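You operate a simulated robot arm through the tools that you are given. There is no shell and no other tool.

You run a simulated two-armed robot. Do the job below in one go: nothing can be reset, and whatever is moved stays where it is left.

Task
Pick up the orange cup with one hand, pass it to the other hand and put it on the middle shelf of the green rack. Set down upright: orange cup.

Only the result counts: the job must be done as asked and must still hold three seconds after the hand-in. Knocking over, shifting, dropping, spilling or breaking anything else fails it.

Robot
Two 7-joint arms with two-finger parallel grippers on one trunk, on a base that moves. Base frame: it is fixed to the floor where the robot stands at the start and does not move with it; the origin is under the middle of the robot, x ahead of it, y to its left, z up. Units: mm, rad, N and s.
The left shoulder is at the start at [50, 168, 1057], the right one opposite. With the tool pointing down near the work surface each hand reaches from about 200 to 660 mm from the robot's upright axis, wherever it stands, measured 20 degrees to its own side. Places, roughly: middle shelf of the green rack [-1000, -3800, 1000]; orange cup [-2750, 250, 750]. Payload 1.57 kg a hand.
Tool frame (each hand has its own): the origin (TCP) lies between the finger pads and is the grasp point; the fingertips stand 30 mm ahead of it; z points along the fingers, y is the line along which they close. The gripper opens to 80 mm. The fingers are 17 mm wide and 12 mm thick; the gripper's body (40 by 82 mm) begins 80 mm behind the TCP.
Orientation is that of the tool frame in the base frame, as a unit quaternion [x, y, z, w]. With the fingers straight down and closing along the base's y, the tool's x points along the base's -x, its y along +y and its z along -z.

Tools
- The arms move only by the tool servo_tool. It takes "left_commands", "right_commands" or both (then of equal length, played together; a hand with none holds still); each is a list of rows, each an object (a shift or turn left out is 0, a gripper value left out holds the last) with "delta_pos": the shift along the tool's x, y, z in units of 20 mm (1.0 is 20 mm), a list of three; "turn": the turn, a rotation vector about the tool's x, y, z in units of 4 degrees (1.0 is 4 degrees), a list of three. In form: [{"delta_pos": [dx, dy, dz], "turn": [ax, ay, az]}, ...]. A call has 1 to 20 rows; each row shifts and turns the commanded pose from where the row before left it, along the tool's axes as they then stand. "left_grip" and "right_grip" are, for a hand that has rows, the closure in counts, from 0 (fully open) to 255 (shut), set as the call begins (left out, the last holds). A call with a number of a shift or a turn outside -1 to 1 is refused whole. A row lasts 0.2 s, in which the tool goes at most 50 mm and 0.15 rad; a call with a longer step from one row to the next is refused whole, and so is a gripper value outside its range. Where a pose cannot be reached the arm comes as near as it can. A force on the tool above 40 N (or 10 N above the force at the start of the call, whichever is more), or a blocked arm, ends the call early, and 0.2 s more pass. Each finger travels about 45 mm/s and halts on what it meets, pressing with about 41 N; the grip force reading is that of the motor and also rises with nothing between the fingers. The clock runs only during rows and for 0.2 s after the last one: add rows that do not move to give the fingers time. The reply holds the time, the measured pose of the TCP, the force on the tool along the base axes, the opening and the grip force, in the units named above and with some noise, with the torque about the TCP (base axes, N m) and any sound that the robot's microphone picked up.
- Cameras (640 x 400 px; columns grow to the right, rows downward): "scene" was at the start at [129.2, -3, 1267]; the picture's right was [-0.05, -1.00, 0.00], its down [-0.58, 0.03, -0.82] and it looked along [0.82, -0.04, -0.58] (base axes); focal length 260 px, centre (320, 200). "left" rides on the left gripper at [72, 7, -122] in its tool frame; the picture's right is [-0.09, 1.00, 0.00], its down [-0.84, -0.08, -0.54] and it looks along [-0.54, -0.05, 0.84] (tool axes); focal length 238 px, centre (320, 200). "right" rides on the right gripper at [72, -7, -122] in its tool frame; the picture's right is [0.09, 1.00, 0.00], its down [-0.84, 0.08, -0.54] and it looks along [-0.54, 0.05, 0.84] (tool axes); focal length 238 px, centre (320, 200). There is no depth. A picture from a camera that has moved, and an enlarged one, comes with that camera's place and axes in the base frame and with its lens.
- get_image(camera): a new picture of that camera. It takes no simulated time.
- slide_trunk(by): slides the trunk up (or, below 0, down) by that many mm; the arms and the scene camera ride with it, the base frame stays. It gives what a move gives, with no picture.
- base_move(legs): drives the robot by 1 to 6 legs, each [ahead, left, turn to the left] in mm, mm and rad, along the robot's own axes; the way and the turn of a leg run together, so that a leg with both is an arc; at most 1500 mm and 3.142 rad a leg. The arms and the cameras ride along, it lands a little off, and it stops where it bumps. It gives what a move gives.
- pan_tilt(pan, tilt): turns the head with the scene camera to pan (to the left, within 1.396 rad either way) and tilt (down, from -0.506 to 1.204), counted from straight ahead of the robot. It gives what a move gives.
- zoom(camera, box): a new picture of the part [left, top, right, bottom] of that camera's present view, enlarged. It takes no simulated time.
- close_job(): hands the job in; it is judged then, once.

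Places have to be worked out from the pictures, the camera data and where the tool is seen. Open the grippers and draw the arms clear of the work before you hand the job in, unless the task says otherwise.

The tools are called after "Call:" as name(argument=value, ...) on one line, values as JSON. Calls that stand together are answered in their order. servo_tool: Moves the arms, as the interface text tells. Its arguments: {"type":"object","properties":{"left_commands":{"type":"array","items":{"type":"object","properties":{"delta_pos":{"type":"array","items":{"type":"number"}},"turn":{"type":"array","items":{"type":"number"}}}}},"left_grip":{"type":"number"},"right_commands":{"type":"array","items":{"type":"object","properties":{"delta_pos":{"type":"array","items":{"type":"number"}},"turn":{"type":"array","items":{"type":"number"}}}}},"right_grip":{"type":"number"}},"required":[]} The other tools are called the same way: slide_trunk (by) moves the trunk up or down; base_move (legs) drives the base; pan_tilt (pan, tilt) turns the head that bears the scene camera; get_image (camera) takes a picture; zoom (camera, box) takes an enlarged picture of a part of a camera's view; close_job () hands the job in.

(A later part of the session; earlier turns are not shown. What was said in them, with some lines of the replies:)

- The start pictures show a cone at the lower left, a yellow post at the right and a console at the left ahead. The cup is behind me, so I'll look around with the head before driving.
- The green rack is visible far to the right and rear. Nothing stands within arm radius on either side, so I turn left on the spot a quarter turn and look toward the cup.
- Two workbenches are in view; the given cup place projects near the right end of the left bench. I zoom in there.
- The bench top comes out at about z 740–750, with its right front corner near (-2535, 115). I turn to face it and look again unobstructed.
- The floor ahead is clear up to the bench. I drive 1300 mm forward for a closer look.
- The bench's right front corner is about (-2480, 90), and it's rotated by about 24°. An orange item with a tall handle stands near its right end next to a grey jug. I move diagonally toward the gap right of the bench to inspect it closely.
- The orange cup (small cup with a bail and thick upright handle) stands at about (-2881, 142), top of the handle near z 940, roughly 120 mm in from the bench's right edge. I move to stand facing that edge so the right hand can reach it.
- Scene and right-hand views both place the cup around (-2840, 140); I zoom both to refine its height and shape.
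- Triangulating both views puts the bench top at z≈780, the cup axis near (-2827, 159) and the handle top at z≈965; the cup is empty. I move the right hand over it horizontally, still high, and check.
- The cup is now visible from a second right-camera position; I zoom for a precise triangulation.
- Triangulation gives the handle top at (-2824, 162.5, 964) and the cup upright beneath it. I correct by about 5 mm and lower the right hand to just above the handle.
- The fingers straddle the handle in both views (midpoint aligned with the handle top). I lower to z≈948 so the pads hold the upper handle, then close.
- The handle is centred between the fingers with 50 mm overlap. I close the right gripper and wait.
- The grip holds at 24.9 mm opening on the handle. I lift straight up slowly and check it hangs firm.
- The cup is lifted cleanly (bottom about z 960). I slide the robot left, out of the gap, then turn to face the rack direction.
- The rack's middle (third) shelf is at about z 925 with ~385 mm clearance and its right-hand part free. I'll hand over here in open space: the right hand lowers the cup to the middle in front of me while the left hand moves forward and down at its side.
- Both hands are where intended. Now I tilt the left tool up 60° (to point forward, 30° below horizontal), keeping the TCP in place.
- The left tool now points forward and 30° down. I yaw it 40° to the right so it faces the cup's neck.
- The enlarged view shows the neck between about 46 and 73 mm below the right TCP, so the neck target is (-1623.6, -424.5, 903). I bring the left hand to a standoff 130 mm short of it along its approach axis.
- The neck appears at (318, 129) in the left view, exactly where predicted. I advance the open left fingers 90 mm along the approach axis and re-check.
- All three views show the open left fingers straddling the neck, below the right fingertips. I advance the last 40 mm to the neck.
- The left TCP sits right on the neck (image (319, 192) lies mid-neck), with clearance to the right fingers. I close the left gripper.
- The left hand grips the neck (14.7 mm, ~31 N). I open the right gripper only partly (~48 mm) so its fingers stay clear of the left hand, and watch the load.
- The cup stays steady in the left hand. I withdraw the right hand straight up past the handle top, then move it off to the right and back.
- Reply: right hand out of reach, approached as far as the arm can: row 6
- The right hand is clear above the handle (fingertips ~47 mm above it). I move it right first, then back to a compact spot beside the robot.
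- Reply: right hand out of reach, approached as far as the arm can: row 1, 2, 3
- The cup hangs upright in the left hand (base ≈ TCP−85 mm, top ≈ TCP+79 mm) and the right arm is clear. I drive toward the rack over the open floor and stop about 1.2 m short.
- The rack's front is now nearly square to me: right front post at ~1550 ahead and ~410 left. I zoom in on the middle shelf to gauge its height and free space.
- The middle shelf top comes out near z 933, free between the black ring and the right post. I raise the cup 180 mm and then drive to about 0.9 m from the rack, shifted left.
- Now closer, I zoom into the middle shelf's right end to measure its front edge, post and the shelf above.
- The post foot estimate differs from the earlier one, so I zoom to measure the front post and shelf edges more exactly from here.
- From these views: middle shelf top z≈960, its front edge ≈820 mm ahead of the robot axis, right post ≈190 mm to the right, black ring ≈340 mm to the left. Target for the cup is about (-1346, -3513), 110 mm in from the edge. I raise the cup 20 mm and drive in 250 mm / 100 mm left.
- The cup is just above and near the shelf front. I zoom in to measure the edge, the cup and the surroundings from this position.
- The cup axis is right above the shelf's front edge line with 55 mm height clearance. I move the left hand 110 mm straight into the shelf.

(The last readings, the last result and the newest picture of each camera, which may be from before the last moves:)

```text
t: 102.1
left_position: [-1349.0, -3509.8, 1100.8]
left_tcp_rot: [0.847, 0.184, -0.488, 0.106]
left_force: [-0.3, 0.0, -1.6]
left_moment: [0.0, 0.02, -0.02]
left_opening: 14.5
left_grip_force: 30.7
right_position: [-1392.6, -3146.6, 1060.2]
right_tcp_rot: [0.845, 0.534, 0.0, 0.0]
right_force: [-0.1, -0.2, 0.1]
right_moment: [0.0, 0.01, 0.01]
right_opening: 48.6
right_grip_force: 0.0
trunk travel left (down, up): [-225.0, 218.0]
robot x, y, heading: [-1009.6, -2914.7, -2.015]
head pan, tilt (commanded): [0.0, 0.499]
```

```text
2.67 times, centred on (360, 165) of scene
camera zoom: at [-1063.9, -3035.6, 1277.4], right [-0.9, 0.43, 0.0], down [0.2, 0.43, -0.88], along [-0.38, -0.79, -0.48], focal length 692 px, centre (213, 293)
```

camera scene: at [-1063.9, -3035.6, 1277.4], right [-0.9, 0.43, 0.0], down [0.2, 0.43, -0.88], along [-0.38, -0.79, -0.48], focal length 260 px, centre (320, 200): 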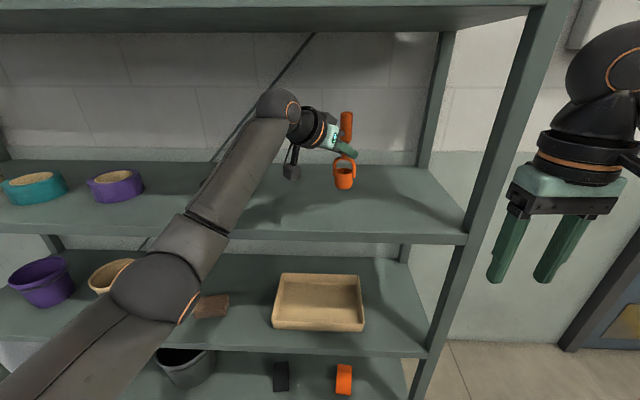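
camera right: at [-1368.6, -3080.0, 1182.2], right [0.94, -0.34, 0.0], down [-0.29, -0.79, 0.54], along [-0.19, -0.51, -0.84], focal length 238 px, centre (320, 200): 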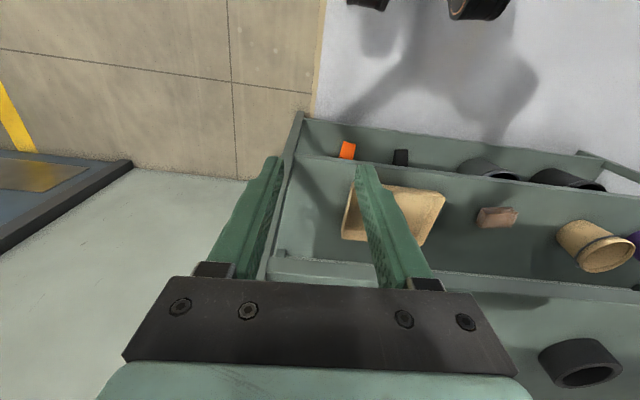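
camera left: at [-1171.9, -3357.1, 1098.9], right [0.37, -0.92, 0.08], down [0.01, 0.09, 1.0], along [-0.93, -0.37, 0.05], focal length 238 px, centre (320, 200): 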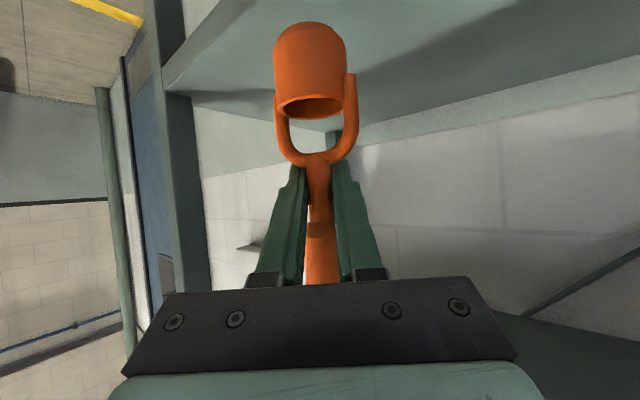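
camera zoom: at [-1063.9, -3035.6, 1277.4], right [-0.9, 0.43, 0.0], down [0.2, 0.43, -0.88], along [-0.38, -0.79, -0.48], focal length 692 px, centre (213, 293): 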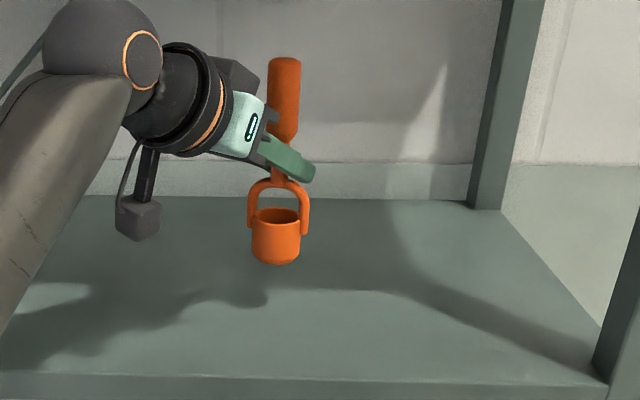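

The cup is over the shelf, 110 mm in from the edge. I lower it 40 mm, leaving about 15 mm, then check.

Call:
servo_tool(left_commands=[{"delta_pos": [0.4325, 0, 0.25]}, {"delta_pos": [0.4325, 0, 0.25]}, {"delta_pos": [0.4325, 0, 0.25]}, {"delta_pos": [0.4325, 0, 0.25]}, {"delta_pos": [0, 0, 0]}])

Call:
zoom(camera="scene", box=[270, 90, 430, 230])

Call:
get_image(camera="left")

```text
t: 103.3
left_position: [-1350.1, -3509.4, 1058.7]
left_tcp_rot: [0.847, 0.184, -0.487, 0.106]
left_force: [0.2, -0.3, 0.0]
left_moment: [-0.03, 0.0, -0.01]
left_opening: 14.5
left_grip_force: 30.5
right_position: [-1392.3, -3148.4, 1060.1]
right_tcp_rot: [0.845, 0.534, 0.001, 0.001]
right_force: [0.8, -0.1, -0.4]
right_moment: [0.01, 0.0, -0.02]
right_opening: 48.5
right_grip_force: 0.0
trunk travel left (down, up): [-225.0, 218.0]
robot x, y, heading: [-1007.2, -2921.7, -2.008]
head pan, tilt (commanded): [0.0, 0.499]
```

```text
2.86 times, centred on (350, 160) of scene
camera zoom: at [-1063.9, -3035.6, 1277.4], right [-0.9, 0.43, 0.0], down [0.2, 0.43, -0.88], along [-0.38, -0.79, -0.48], focal length 742 px, centre (234, 314)
```

zoom: 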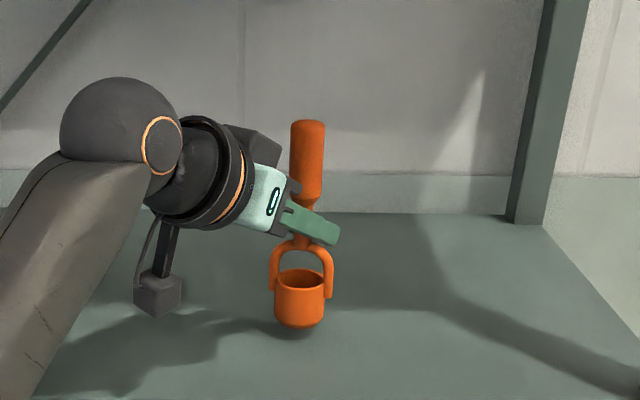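

```text
taken
camera left: at [-1218.0, -3456.5, 1058.6], right [0.37, -0.92, 0.08], down [0.01, 0.09, 1.0], along [-0.93, -0.37, 0.05], focal length 238 px, centre (320, 200)
```

left: 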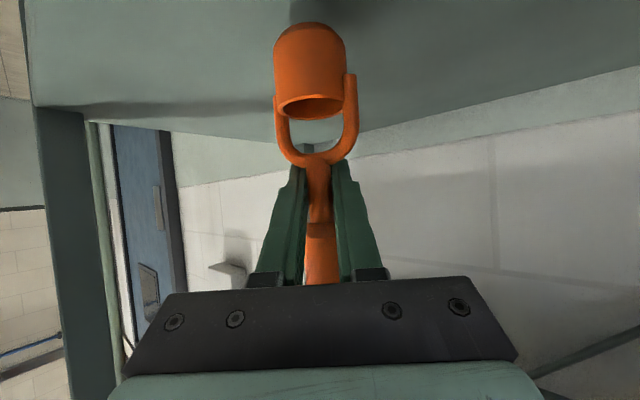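

The shadow closing in under the cup suggests about 10–15 mm left. I lower in 3 mm steps, watching the force.

Call:
servo_tool(left_commands=[{"delta_pos": [0.13, 0, 0.075]}, {"delta_pos": [0.13, 0, 0.075]}, {"delta_pos": [0.13, 0, 0.075]}, {"delta_pos": [0, 0, 0]}])

Call:
zoom(camera="scene", box=[300, 130, 400, 210])

```text
t: 104.3
left_position: [-1349.7, -3509.9, 1050.5]
left_tcp_rot: [0.847, 0.185, -0.488, 0.106]
left_force: [-0.8, 0.0, -0.3]
left_moment: [0.0, 0.01, 0.04]
left_opening: 14.3
left_grip_force: 30.5
right_position: [-1393.3, -3148.0, 1059.3]
right_tcp_rot: [0.845, 0.535, 0.0, 0.0]
right_force: [-0.3, -0.2, -0.6]
right_moment: [0.01, 0.02, -0.05]
right_opening: 48.6
right_grip_force: 0.0
trunk travel left (down, up): [-225.0, 218.0]
robot x, y, heading: [-1009.0, -2918.3, -2.014]
head pan, tilt (commanded): [0.0, 0.499]
```

```text
5.00 times, centred on (350, 170) of scene
camera zoom: at [-1063.9, -3035.6, 1277.4], right [-0.9, 0.43, 0.0], down [0.2, 0.43, -0.88], along [-0.38, -0.79, -0.48], focal length 1298 px, centre (170, 350)
```

zoom: 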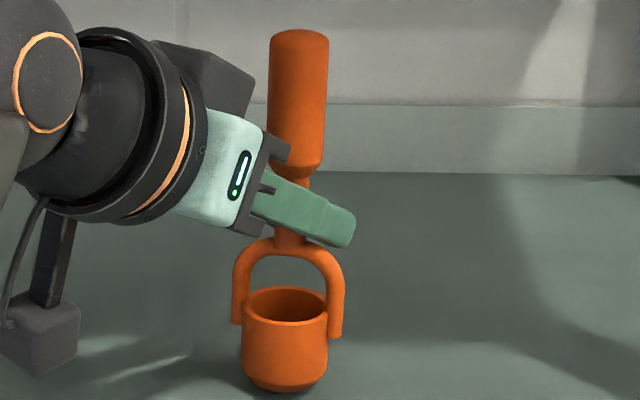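

No contact yet. I continue with 2 mm steps.

Call:
servo_tool(left_commands=[{"delta_pos": [0.0865, 0, 0.05]}, {"delta_pos": [0.0865, 0, 0.05]}, {"delta_pos": [0, 0, 0]}])

Call:
zoom(camera="scene", box=[300, 130, 400, 210])

```text
t: 105.1
left_position: [-1350.1, -3509.6, 1047.2]
left_tcp_rot: [0.846, 0.185, -0.488, 0.106]
left_force: [0.6, 0.5, -0.7]
left_moment: [-0.01, -0.02, -0.03]
left_opening: 14.6
left_grip_force: 30.8
right_position: [-1392.9, -3147.3, 1060.3]
right_tcp_rot: [0.845, 0.534, 0.0, 0.0]
right_force: [-0.4, -0.3, -0.8]
right_moment: [0.04, 0.0, -0.06]
right_opening: 48.5
right_grip_force: 0.1
trunk travel left (down, up): [-225.0, 218.0]
robot x, y, heading: [-1009.6, -2914.1, -2.017]
head pan, tilt (commanded): [0.0, 0.499]
```

```text
5.00 times, centred on (350, 170) of scene
camera zoom: at [-1063.9, -3035.6, 1277.4], right [-0.9, 0.43, 0.0], down [0.2, 0.43, -0.88], along [-0.38, -0.79, -0.48], focal length 1298 px, centre (170, 350)
```

zoom: 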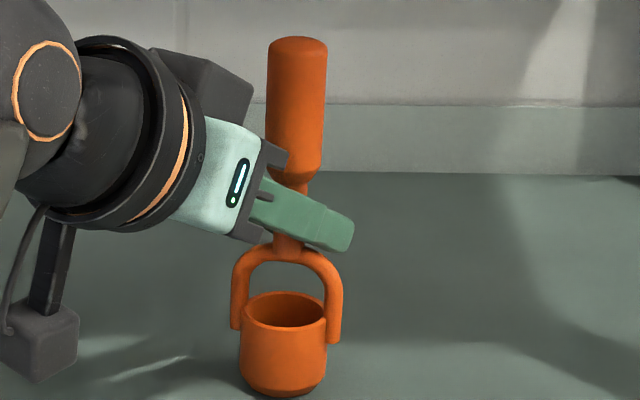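

Still only noise-level force. Two more 2 mm steps.

Call:
servo_tool(left_commands=[{"delta_pos": [0.0865, 0, 0.05]}, {"delta_pos": [0.0865, 0, 0.05]}, {"delta_pos": [0, 0, 0]}])

Call:
zoom(camera="scene", box=[300, 150, 400, 230])

```text
t: 105.9
left_position: [-1350.4, -3509.3, 1047.5]
left_tcp_rot: [0.844, 0.185, -0.491, 0.108]
left_force: [1.5, -2.4, 9.1]
left_moment: [-0.05, -0.22, -0.04]
left_opening: 14.6
left_grip_force: 30.5
right_position: [-1392.2, -3147.5, 1060.0]
right_tcp_rot: [0.845, 0.535, -0.001, 0.001]
right_force: [0.9, -0.1, -0.6]
right_moment: [-0.03, -0.03, 0.0]
right_opening: 48.5
right_grip_force: 0.0
trunk travel left (down, up): [-225.0, 218.0]
robot x, y, heading: [-1006.3, -2914.8, -2.01]
head pan, tilt (commanded): [0.0, 0.499]
```

```text
5.00 times, centred on (350, 190) of scene
camera zoom: at [-1063.1, -3035.0, 1277.6], right [-0.9, 0.43, 0.0], down [0.2, 0.43, -0.88], along [-0.38, -0.79, -0.48], focal length 1298 px, centre (170, 250)
```

zoom: 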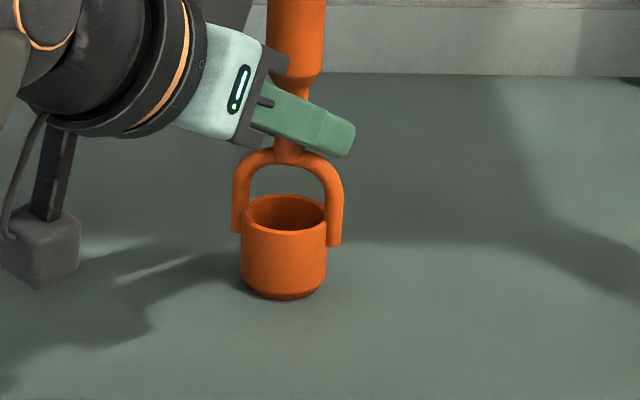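

Contact: 9 N upward on the tool at TCP z≈1047.5, so the cup stands on the shelf. I ease off about 3 mm of command to relieve the press before releasing.

Call:
servo_tool(left_commands=[{"delta_pos": [-0.13, 0, -0.075]}, {"delta_pos": [0, 0, 0]}, {"delta_pos": [0, 0, 0]}])

Call:
zoom(camera="scene", box=[280, 110, 420, 230])

Call:
get_image(camera="left")

```text
t: 106.7
left_position: [-1349.7, -3509.5, 1046.6]
left_tcp_rot: [0.846, 0.185, -0.489, 0.107]
left_force: [0.1, -2.0, 5.6]
left_moment: [-0.13, 0.12, 0.02]
left_opening: 14.5
left_grip_force: 30.6
right_position: [-1393.7, -3148.0, 1059.6]
right_tcp_rot: [0.845, 0.535, 0.0, 0.0]
right_force: [-0.6, 0.3, -0.5]
right_moment: [0.01, 0.0, -0.01]
right_opening: 48.5
right_grip_force: 0.2
trunk travel left (down, up): [-225.0, 218.0]
robot x, y, heading: [-1010.2, -2917.5, -2.015]
head pan, tilt (commanded): [0.0, 0.499]
```

```text
3.33 times, centred on (350, 170) of scene
camera zoom: at [-1063.6, -3035.3, 1277.4], right [-0.9, 0.43, 0.0], down [0.2, 0.43, -0.88], along [-0.38, -0.79, -0.48], focal length 865 px, centre (220, 300)
```

zoom: 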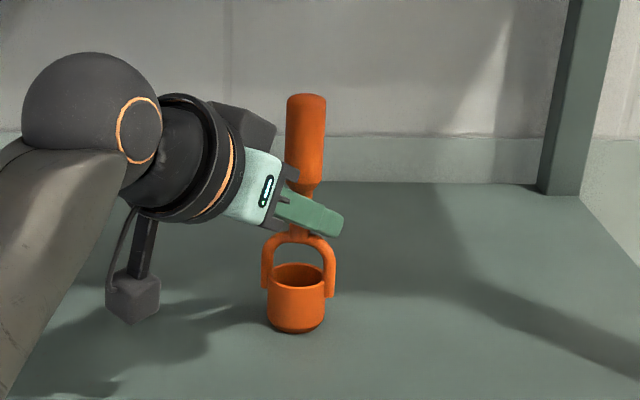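

```text
taken
camera left: at [-1218.8, -3456.3, 1045.3], right [0.37, -0.92, 0.08], down [0.01, 0.09, 1.0], along [-0.93, -0.37, 0.05], focal length 238 px, centre (320, 200)
```

left: 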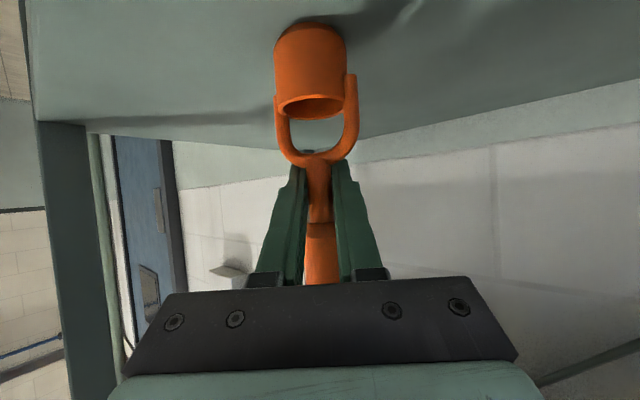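

Force dropped to 5.6 N with the cup still standing. I ease off 2 mm more.

Call:
servo_tool(left_commands=[{"delta_pos": [-0.0865, 0, -0.05]}, {"delta_pos": [0, 0, 0]}, {"delta_pos": [0, 0, 0]}])

Call:
zoom(camera="scene", box=[310, 160, 390, 220])

```text
t: 107.5
left_position: [-1349.7, -3509.1, 1048.0]
left_tcp_rot: [0.847, 0.186, -0.487, 0.106]
left_force: [-0.6, 0.1, -1.5]
left_moment: [-0.01, 0.03, -0.03]
left_opening: 14.1
left_grip_force: 30.7
right_position: [-1392.2, -3147.6, 1059.2]
right_tcp_rot: [0.845, 0.534, 0.0, 0.0]
right_force: [-0.3, -0.8, 0.7]
right_moment: [-0.02, 0.01, -0.03]
right_opening: 48.5
right_grip_force: 0.1
trunk travel left (down, up): [-225.0, 218.0]
robot x, y, heading: [-1008.9, -2924.1, -2.017]
head pan, tilt (commanded): [0.0, 0.499]
```

```text
6.67 times, centred on (350, 190) of scene
camera zoom: at [-1063.9, -3035.6, 1277.3], right [-0.9, 0.43, 0.0], down [0.2, 0.43, -0.88], along [-0.38, -0.79, -0.48], focal length 1730 px, centre (120, 267)
```

zoom: 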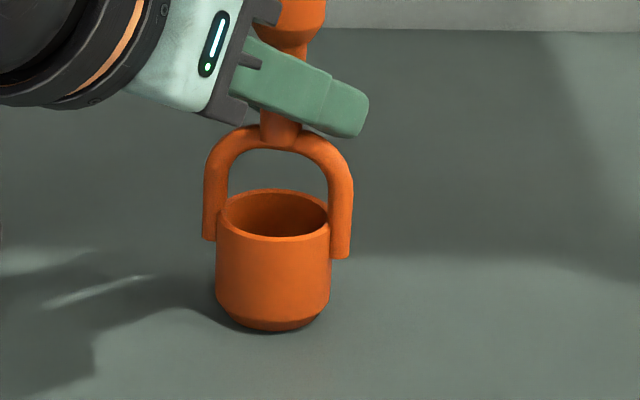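

Now it's just off contact. I go back down 1 mm to a light touch.

Call:
servo_tool(left_commands=[{"delta_pos": [0.043, 0, 0.025]}, {"delta_pos": [0, 0, 0]}, {"delta_pos": [0, 0, 0]}])

```text
t: 108.3
left_position: [-1350.7, -3509.9, 1047.0]
left_tcp_rot: [0.846, 0.185, -0.488, 0.107]
left_force: [0.9, 0.2, -1.2]
left_moment: [-0.02, 0.03, 0.01]
left_opening: 14.3
left_grip_force: 31.1
right_position: [-1392.5, -3146.8, 1059.3]
right_tcp_rot: [0.845, 0.535, -0.001, -0.001]
right_force: [-0.1, -0.7, 0.5]
right_moment: [-0.01, 0.01, 0.0]
right_opening: 48.5
right_grip_force: 0.0
trunk travel left (down, up): [-225.0, 218.0]
robot x, y, heading: [-1008.5, -2918.4, -2.012]
head pan, tilt (commanded): [0.0, 0.499]
```

Call:
servo_tool(left_commands=[{"delta_pos": [0.035, 0, 0.02]}, {"delta_pos": [0, 0, 0]}, {"delta_pos": [0, 0, 0]}])

```text
t: 109.1
left_position: [-1350.0, -3509.3, 1046.4]
left_tcp_rot: [0.846, 0.185, -0.489, 0.106]
left_force: [0.7, -0.6, -1.0]
left_moment: [0.01, -0.01, -0.02]
left_opening: 14.6
left_grip_force: 30.4
right_position: [-1392.1, -3147.4, 1060.0]
right_tcp_rot: [0.845, 0.535, 0.0, 0.0]
right_force: [0.5, -0.3, -1.2]
right_moment: [0.0, -0.01, -0.01]
right_opening: 48.2
right_grip_force: 0.1
trunk travel left (down, up): [-225.0, 218.0]
robot x, y, heading: [-1005.4, -2915.1, -2.009]
head pan, tilt (commanded): [0.0, 0.499]
```

Still no load. I step down another 0.8 mm.

Call:
servo_tool(left_commands=[{"delta_pos": [0.035, 0, 0.02]}, {"delta_pos": [0, 0, 0]}, {"delta_pos": [0, 0, 0]}])

```text
t: 109.9
left_position: [-1348.6, -3508.6, 1046.7]
left_tcp_rot: [0.846, 0.184, -0.489, 0.107]
left_force: [-0.6, -1.9, 4.7]
left_moment: [-0.03, 0.05, 0.04]
left_opening: 14.5
left_grip_force: 29.9
right_position: [-1392.1, -3147.9, 1061.1]
right_tcp_rot: [0.845, 0.535, 0.0, -0.001]
right_force: [0.9, 0.6, 1.0]
right_moment: [-0.02, -0.02, 0.0]
right_opening: 48.6
right_grip_force: 0.0
trunk travel left (down, up): [-225.0, 218.0]
robot x, y, heading: [-1008.9, -2917.8, -2.014]
head pan, tilt (commanded): [0.0, 0.499]
```

Light contact now (4.7 N). I ease 0.4 mm and then open the left gripper fully with the hand still.

Call:
servo_tool(left_commands=[{"delta_pos": [-0.017, 0, -0.01]}, {"delta_pos": [0, 0, 0]}, {"delta_pos": [0, 0, 0]}])

Call:
servo_tool(left_commands=[{"delta_pos": [0, 0, 0]}, {"delta_pos": [0, 0, 0]}, {"delta_pos": [0, 0, 0]}, {"delta_pos": [0, 0, 0]}, {"delta_pos": [0, 0, 0]}], left_grip=0)

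Call:
get_image(camera="scene")

Call:
get_image(camera="left")

```text
t: 110.7
left_position: [-1349.4, -3508.0, 1046.3]
left_tcp_rot: [0.846, 0.185, -0.488, 0.107]
left_force: [-1.3, -1.5, 4.4]
left_moment: [-0.03, 0.09, 0.03]
left_opening: 14.5
left_grip_force: 30.9
right_position: [-1391.8, -3147.3, 1059.5]
right_tcp_rot: [0.845, 0.535, 0.0, 0.0]
right_force: [0.3, 0.3, 0.0]
right_moment: [-0.02, 0.0, -0.03]
right_opening: 48.4
right_grip_force: 0.0
trunk travel left (down, up): [-225.0, 218.0]
robot x, y, heading: [-1010.2, -2920.8, -2.008]
head pan, tilt (commanded): [0.0, 0.499]
```

```text
t: 111.9
left_position: [-1348.7, -3509.4, 1046.5]
left_tcp_rot: [0.846, 0.185, -0.489, 0.107]
left_force: [-0.1, 0.1, 0.5]
left_moment: [-0.02, 0.0, 0.03]
left_opening: 79.6
left_grip_force: 0.0
right_position: [-1392.9, -3147.9, 1060.8]
right_tcp_rot: [0.845, 0.534, 0.001, 0.0]
right_force: [-0.2, -0.2, -0.1]
right_moment: [0.01, 0.0, -0.01]
right_opening: 48.7
right_grip_force: 0.0
trunk travel left (down, up): [-225.0, 218.0]
robot x, y, heading: [-1009.1, -2919.5, -2.012]
head pan, tilt (commanded): [0.0, 0.499]
```

```text
taken
camera scene: at [-1063.8, -3035.5, 1277.4], right [-0.9, 0.43, 0.0], down [0.2, 0.43, -0.88], along [-0.38, -0.79, -0.48], focal length 260 px, centre (320, 200)
```

scene: 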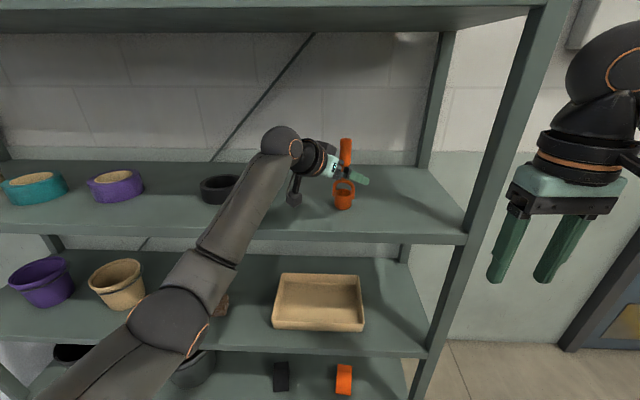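

```text
taken
camera left: at [-1219.0, -3456.1, 1044.9], right [0.37, -0.92, 0.08], down [0.01, 0.09, 1.0], along [-0.93, -0.37, 0.05], focal length 238 px, centre (320, 200)
```

left: 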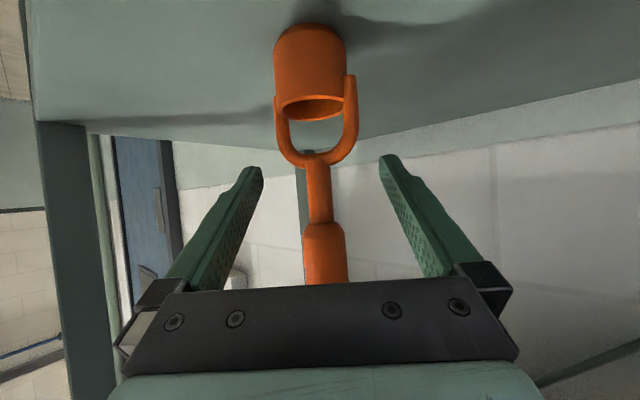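

The fingers are open and the cup stands by itself. I retreat the left hand horizontally backward along its approach direction, away from the handle.

Call:
servo_tool(left_commands=[{"delta_pos": [0.15, 0, -0.26]}, {"delta_pos": [0.25, 0, -0.433]}, {"delta_pos": [0.4, 0, -0.693]}, {"delta_pos": [0.45, 0, -0.779]}, {"delta_pos": [0.45, 0, -0.779]}, {"delta_pos": [0.45, 0, -0.779]}, {"delta_pos": [0.45, 0, -0.779]}, {"delta_pos": [0.45, 0, -0.779]}, {"delta_pos": [0, 0, 0]}])

Call:
get_image(camera="scene")

Call:
get_image(camera="left")

```text
t: 113.9
left_position: [-1238.5, -3457.0, 1046.5]
left_tcp_rot: [0.847, 0.184, -0.488, 0.105]
left_force: [0.0, -0.5, -0.5]
left_moment: [0.02, -0.02, 0.01]
left_opening: 79.9
left_grip_force: 0.0
right_position: [-1391.8, -3146.6, 1058.7]
right_tcp_rot: [0.845, 0.534, 0.0, 0.0]
right_force: [-0.3, 0.5, 0.3]
right_moment: [-0.03, -0.02, 0.0]
right_opening: 48.8
right_grip_force: 0.1
trunk travel left (down, up): [-225.0, 218.0]
robot x, y, heading: [-1006.4, -2917.8, -2.009]
head pan, tilt (commanded): [0.0, 0.499]
```

```text
taken
camera scene: at [-1063.9, -3035.5, 1277.4], right [-0.9, 0.43, 0.0], down [0.2, 0.43, -0.88], along [-0.38, -0.79, -0.48], focal length 260 px, centre (320, 200)
```

scene: 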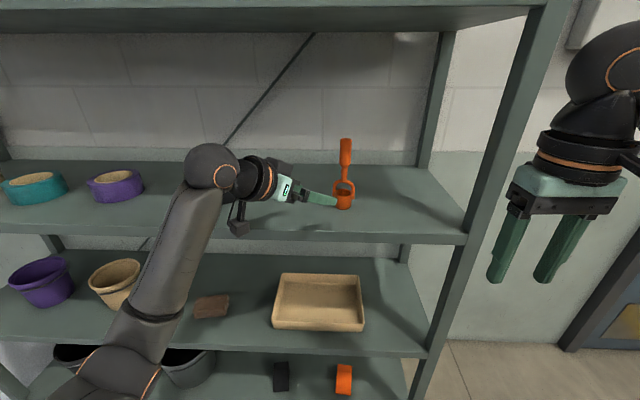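

```text
taken
camera left: at [-1108.3, -3404.3, 1044.9], right [0.37, -0.92, 0.08], down [0.01, 0.09, 1.0], along [-0.93, -0.37, 0.05], focal length 238 px, centre (320, 200)
```

left: 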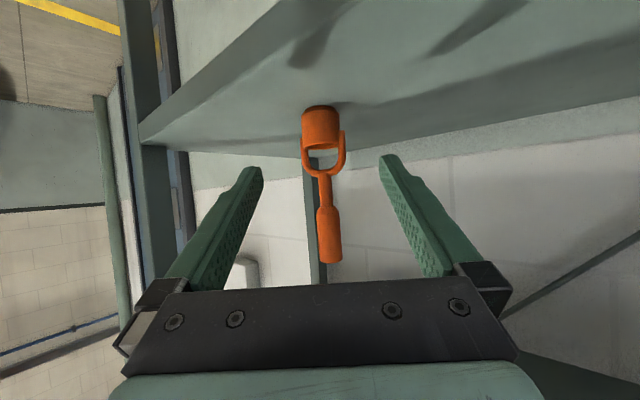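

The cup stands upright and free. I back the robot straight away from the rack so both arms are clear.

Call:
base_move(legs=[[-400, 0, 0]])

Call:
pan_tilt(pan=0.0, tilt=0.4)

Call:
get_image(camera="scene")

Call:
zoom(camera="scene", box=[270, 140, 430, 240])

```text
t: 116.4
left_position: [-1067.0, -3097.4, 1046.1]
left_tcp_rot: [0.846, 0.187, -0.488, 0.108]
left_force: [-0.6, -0.6, 0.0]
left_moment: [-0.03, 0.01, -0.01]
left_opening: 79.9
left_grip_force: 0.0
right_position: [-1222.4, -2787.0, 1060.2]
right_tcp_rot: [0.845, 0.535, 0.001, 0.0]
right_force: [-0.3, -0.6, -0.4]
right_moment: [-0.02, 0.0, -0.04]
right_opening: 48.7
right_grip_force: 0.2
trunk travel left (down, up): [-225.0, 218.0]
robot x, y, heading: [-838.5, -2557.5, -2.012]
head pan, tilt (commanded): [0.0, 0.499]
```

```text
t: 117.0
left_position: [-1067.9, -3096.6, 1045.1]
left_tcp_rot: [0.846, 0.186, -0.489, 0.107]
left_force: [-0.3, -0.1, -0.6]
left_moment: [0.02, -0.02, 0.0]
left_opening: 80.0
left_grip_force: 0.1
right_position: [-1222.2, -2787.7, 1059.9]
right_tcp_rot: [0.844, 0.536, 0.001, 0.0]
right_force: [-0.1, -0.1, -0.1]
right_moment: [0.0, 0.0, 0.01]
right_opening: 48.5
right_grip_force: 0.1
trunk travel left (down, up): [-225.0, 218.0]
robot x, y, heading: [-836.9, -2560.5, -2.012]
head pan, tilt (commanded): [0.0, 0.4]
```

```text
taken
camera scene: at [-894.2, -2677.0, 1286.5], right [-0.9, 0.43, 0.0], down [0.17, 0.35, -0.92], along [-0.39, -0.83, -0.39], focal length 260 px, centre (320, 200)
```

scene: 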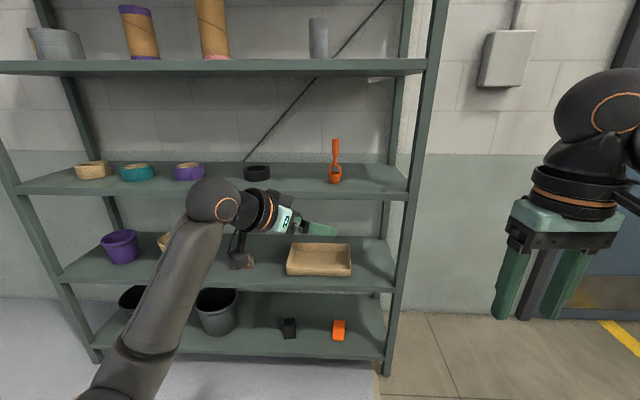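

```text
4.00 times, centred on (350, 190) of scene
camera zoom: at [-894.2, -2677.0, 1286.5], right [-0.9, 0.43, 0.0], down [0.17, 0.35, -0.92], along [-0.39, -0.83, -0.39], focal length 1038 px, centre (200, 240)
```

zoom: 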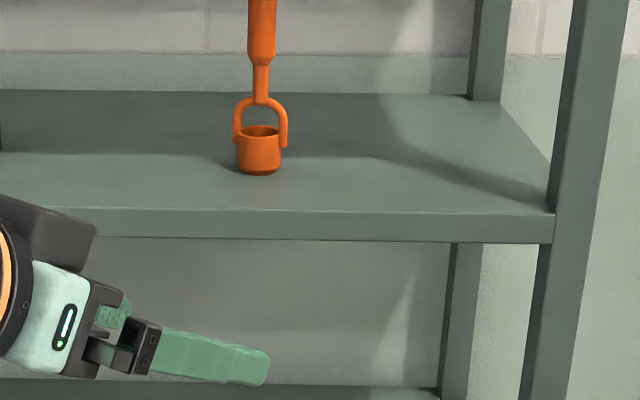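

The cup stands upright on the middle shelf, with all other items undisturbed. I open the right gripper fully too, with a short wait, before handing in.

Call:
servo_tool(right_commands=[{"delta_pos": [0, 0, 0]}, {"delta_pos": [0, 0, 0]}, {"delta_pos": [0, 0, 0]}, {"delta_pos": [0, 0, 0]}], right_grip=0)

Call:
zoom(camera="scene", box=[230, 120, 430, 220])

```text
t: 118.0
left_position: [-1068.1, -3098.0, 1046.2]
left_tcp_rot: [0.846, 0.186, -0.488, 0.108]
left_force: [0.4, 0.8, -0.2]
left_moment: [-0.01, -0.02, 0.02]
left_opening: 80.0
left_grip_force: 0.2
right_position: [-1222.0, -2788.3, 1059.4]
right_tcp_rot: [0.845, 0.534, 0.0, 0.0]
right_force: [0.0, -0.4, 1.2]
right_moment: [-0.01, 0.03, 0.01]
right_opening: 79.8
right_grip_force: 0.0
trunk travel left (down, up): [-225.0, 218.0]
robot x, y, heading: [-839.0, -2559.8, -2.011]
head pan, tilt (commanded): [0.0, 0.4]
```

```text
3.20 times, centred on (330, 170) of scene
camera zoom: at [-894.2, -2677.0, 1286.5], right [-0.9, 0.43, 0.0], down [0.17, 0.35, -0.92], along [-0.39, -0.83, -0.39], focal length 831 px, centre (288, 296)
```

zoom: 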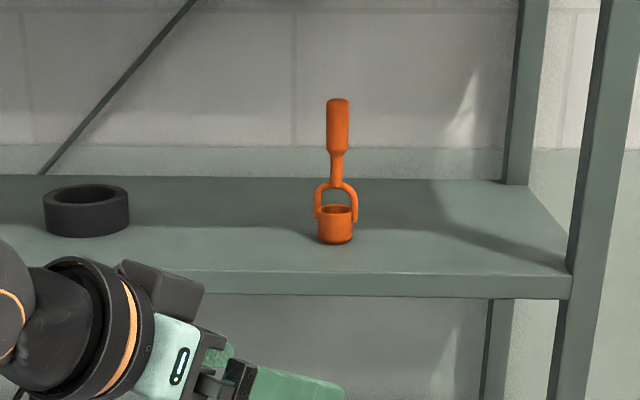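

The orange cup stands upright and steady on the middle shelf of the green rack. Both grippers are open and both arms are clear, so I hand the job in.

Call:
close_job()

```text
The job is handed in.
```

The orange cup is on the middle shelf of the green rack, standing upright about 110 mm in from the front edge. I lifted it off the workbench with the right hand, passed it to the left hand in mid-air, and the left hand set it down.

After letting go I backed the robot about 400 mm away from the rack. The last pictures show the cup upright and steady, and nothing else on the rack looks moved. I did not look back at the workbench after leaving it, but I bumped nothing there. Both grippers were fully open and clear of the work at hand-in.
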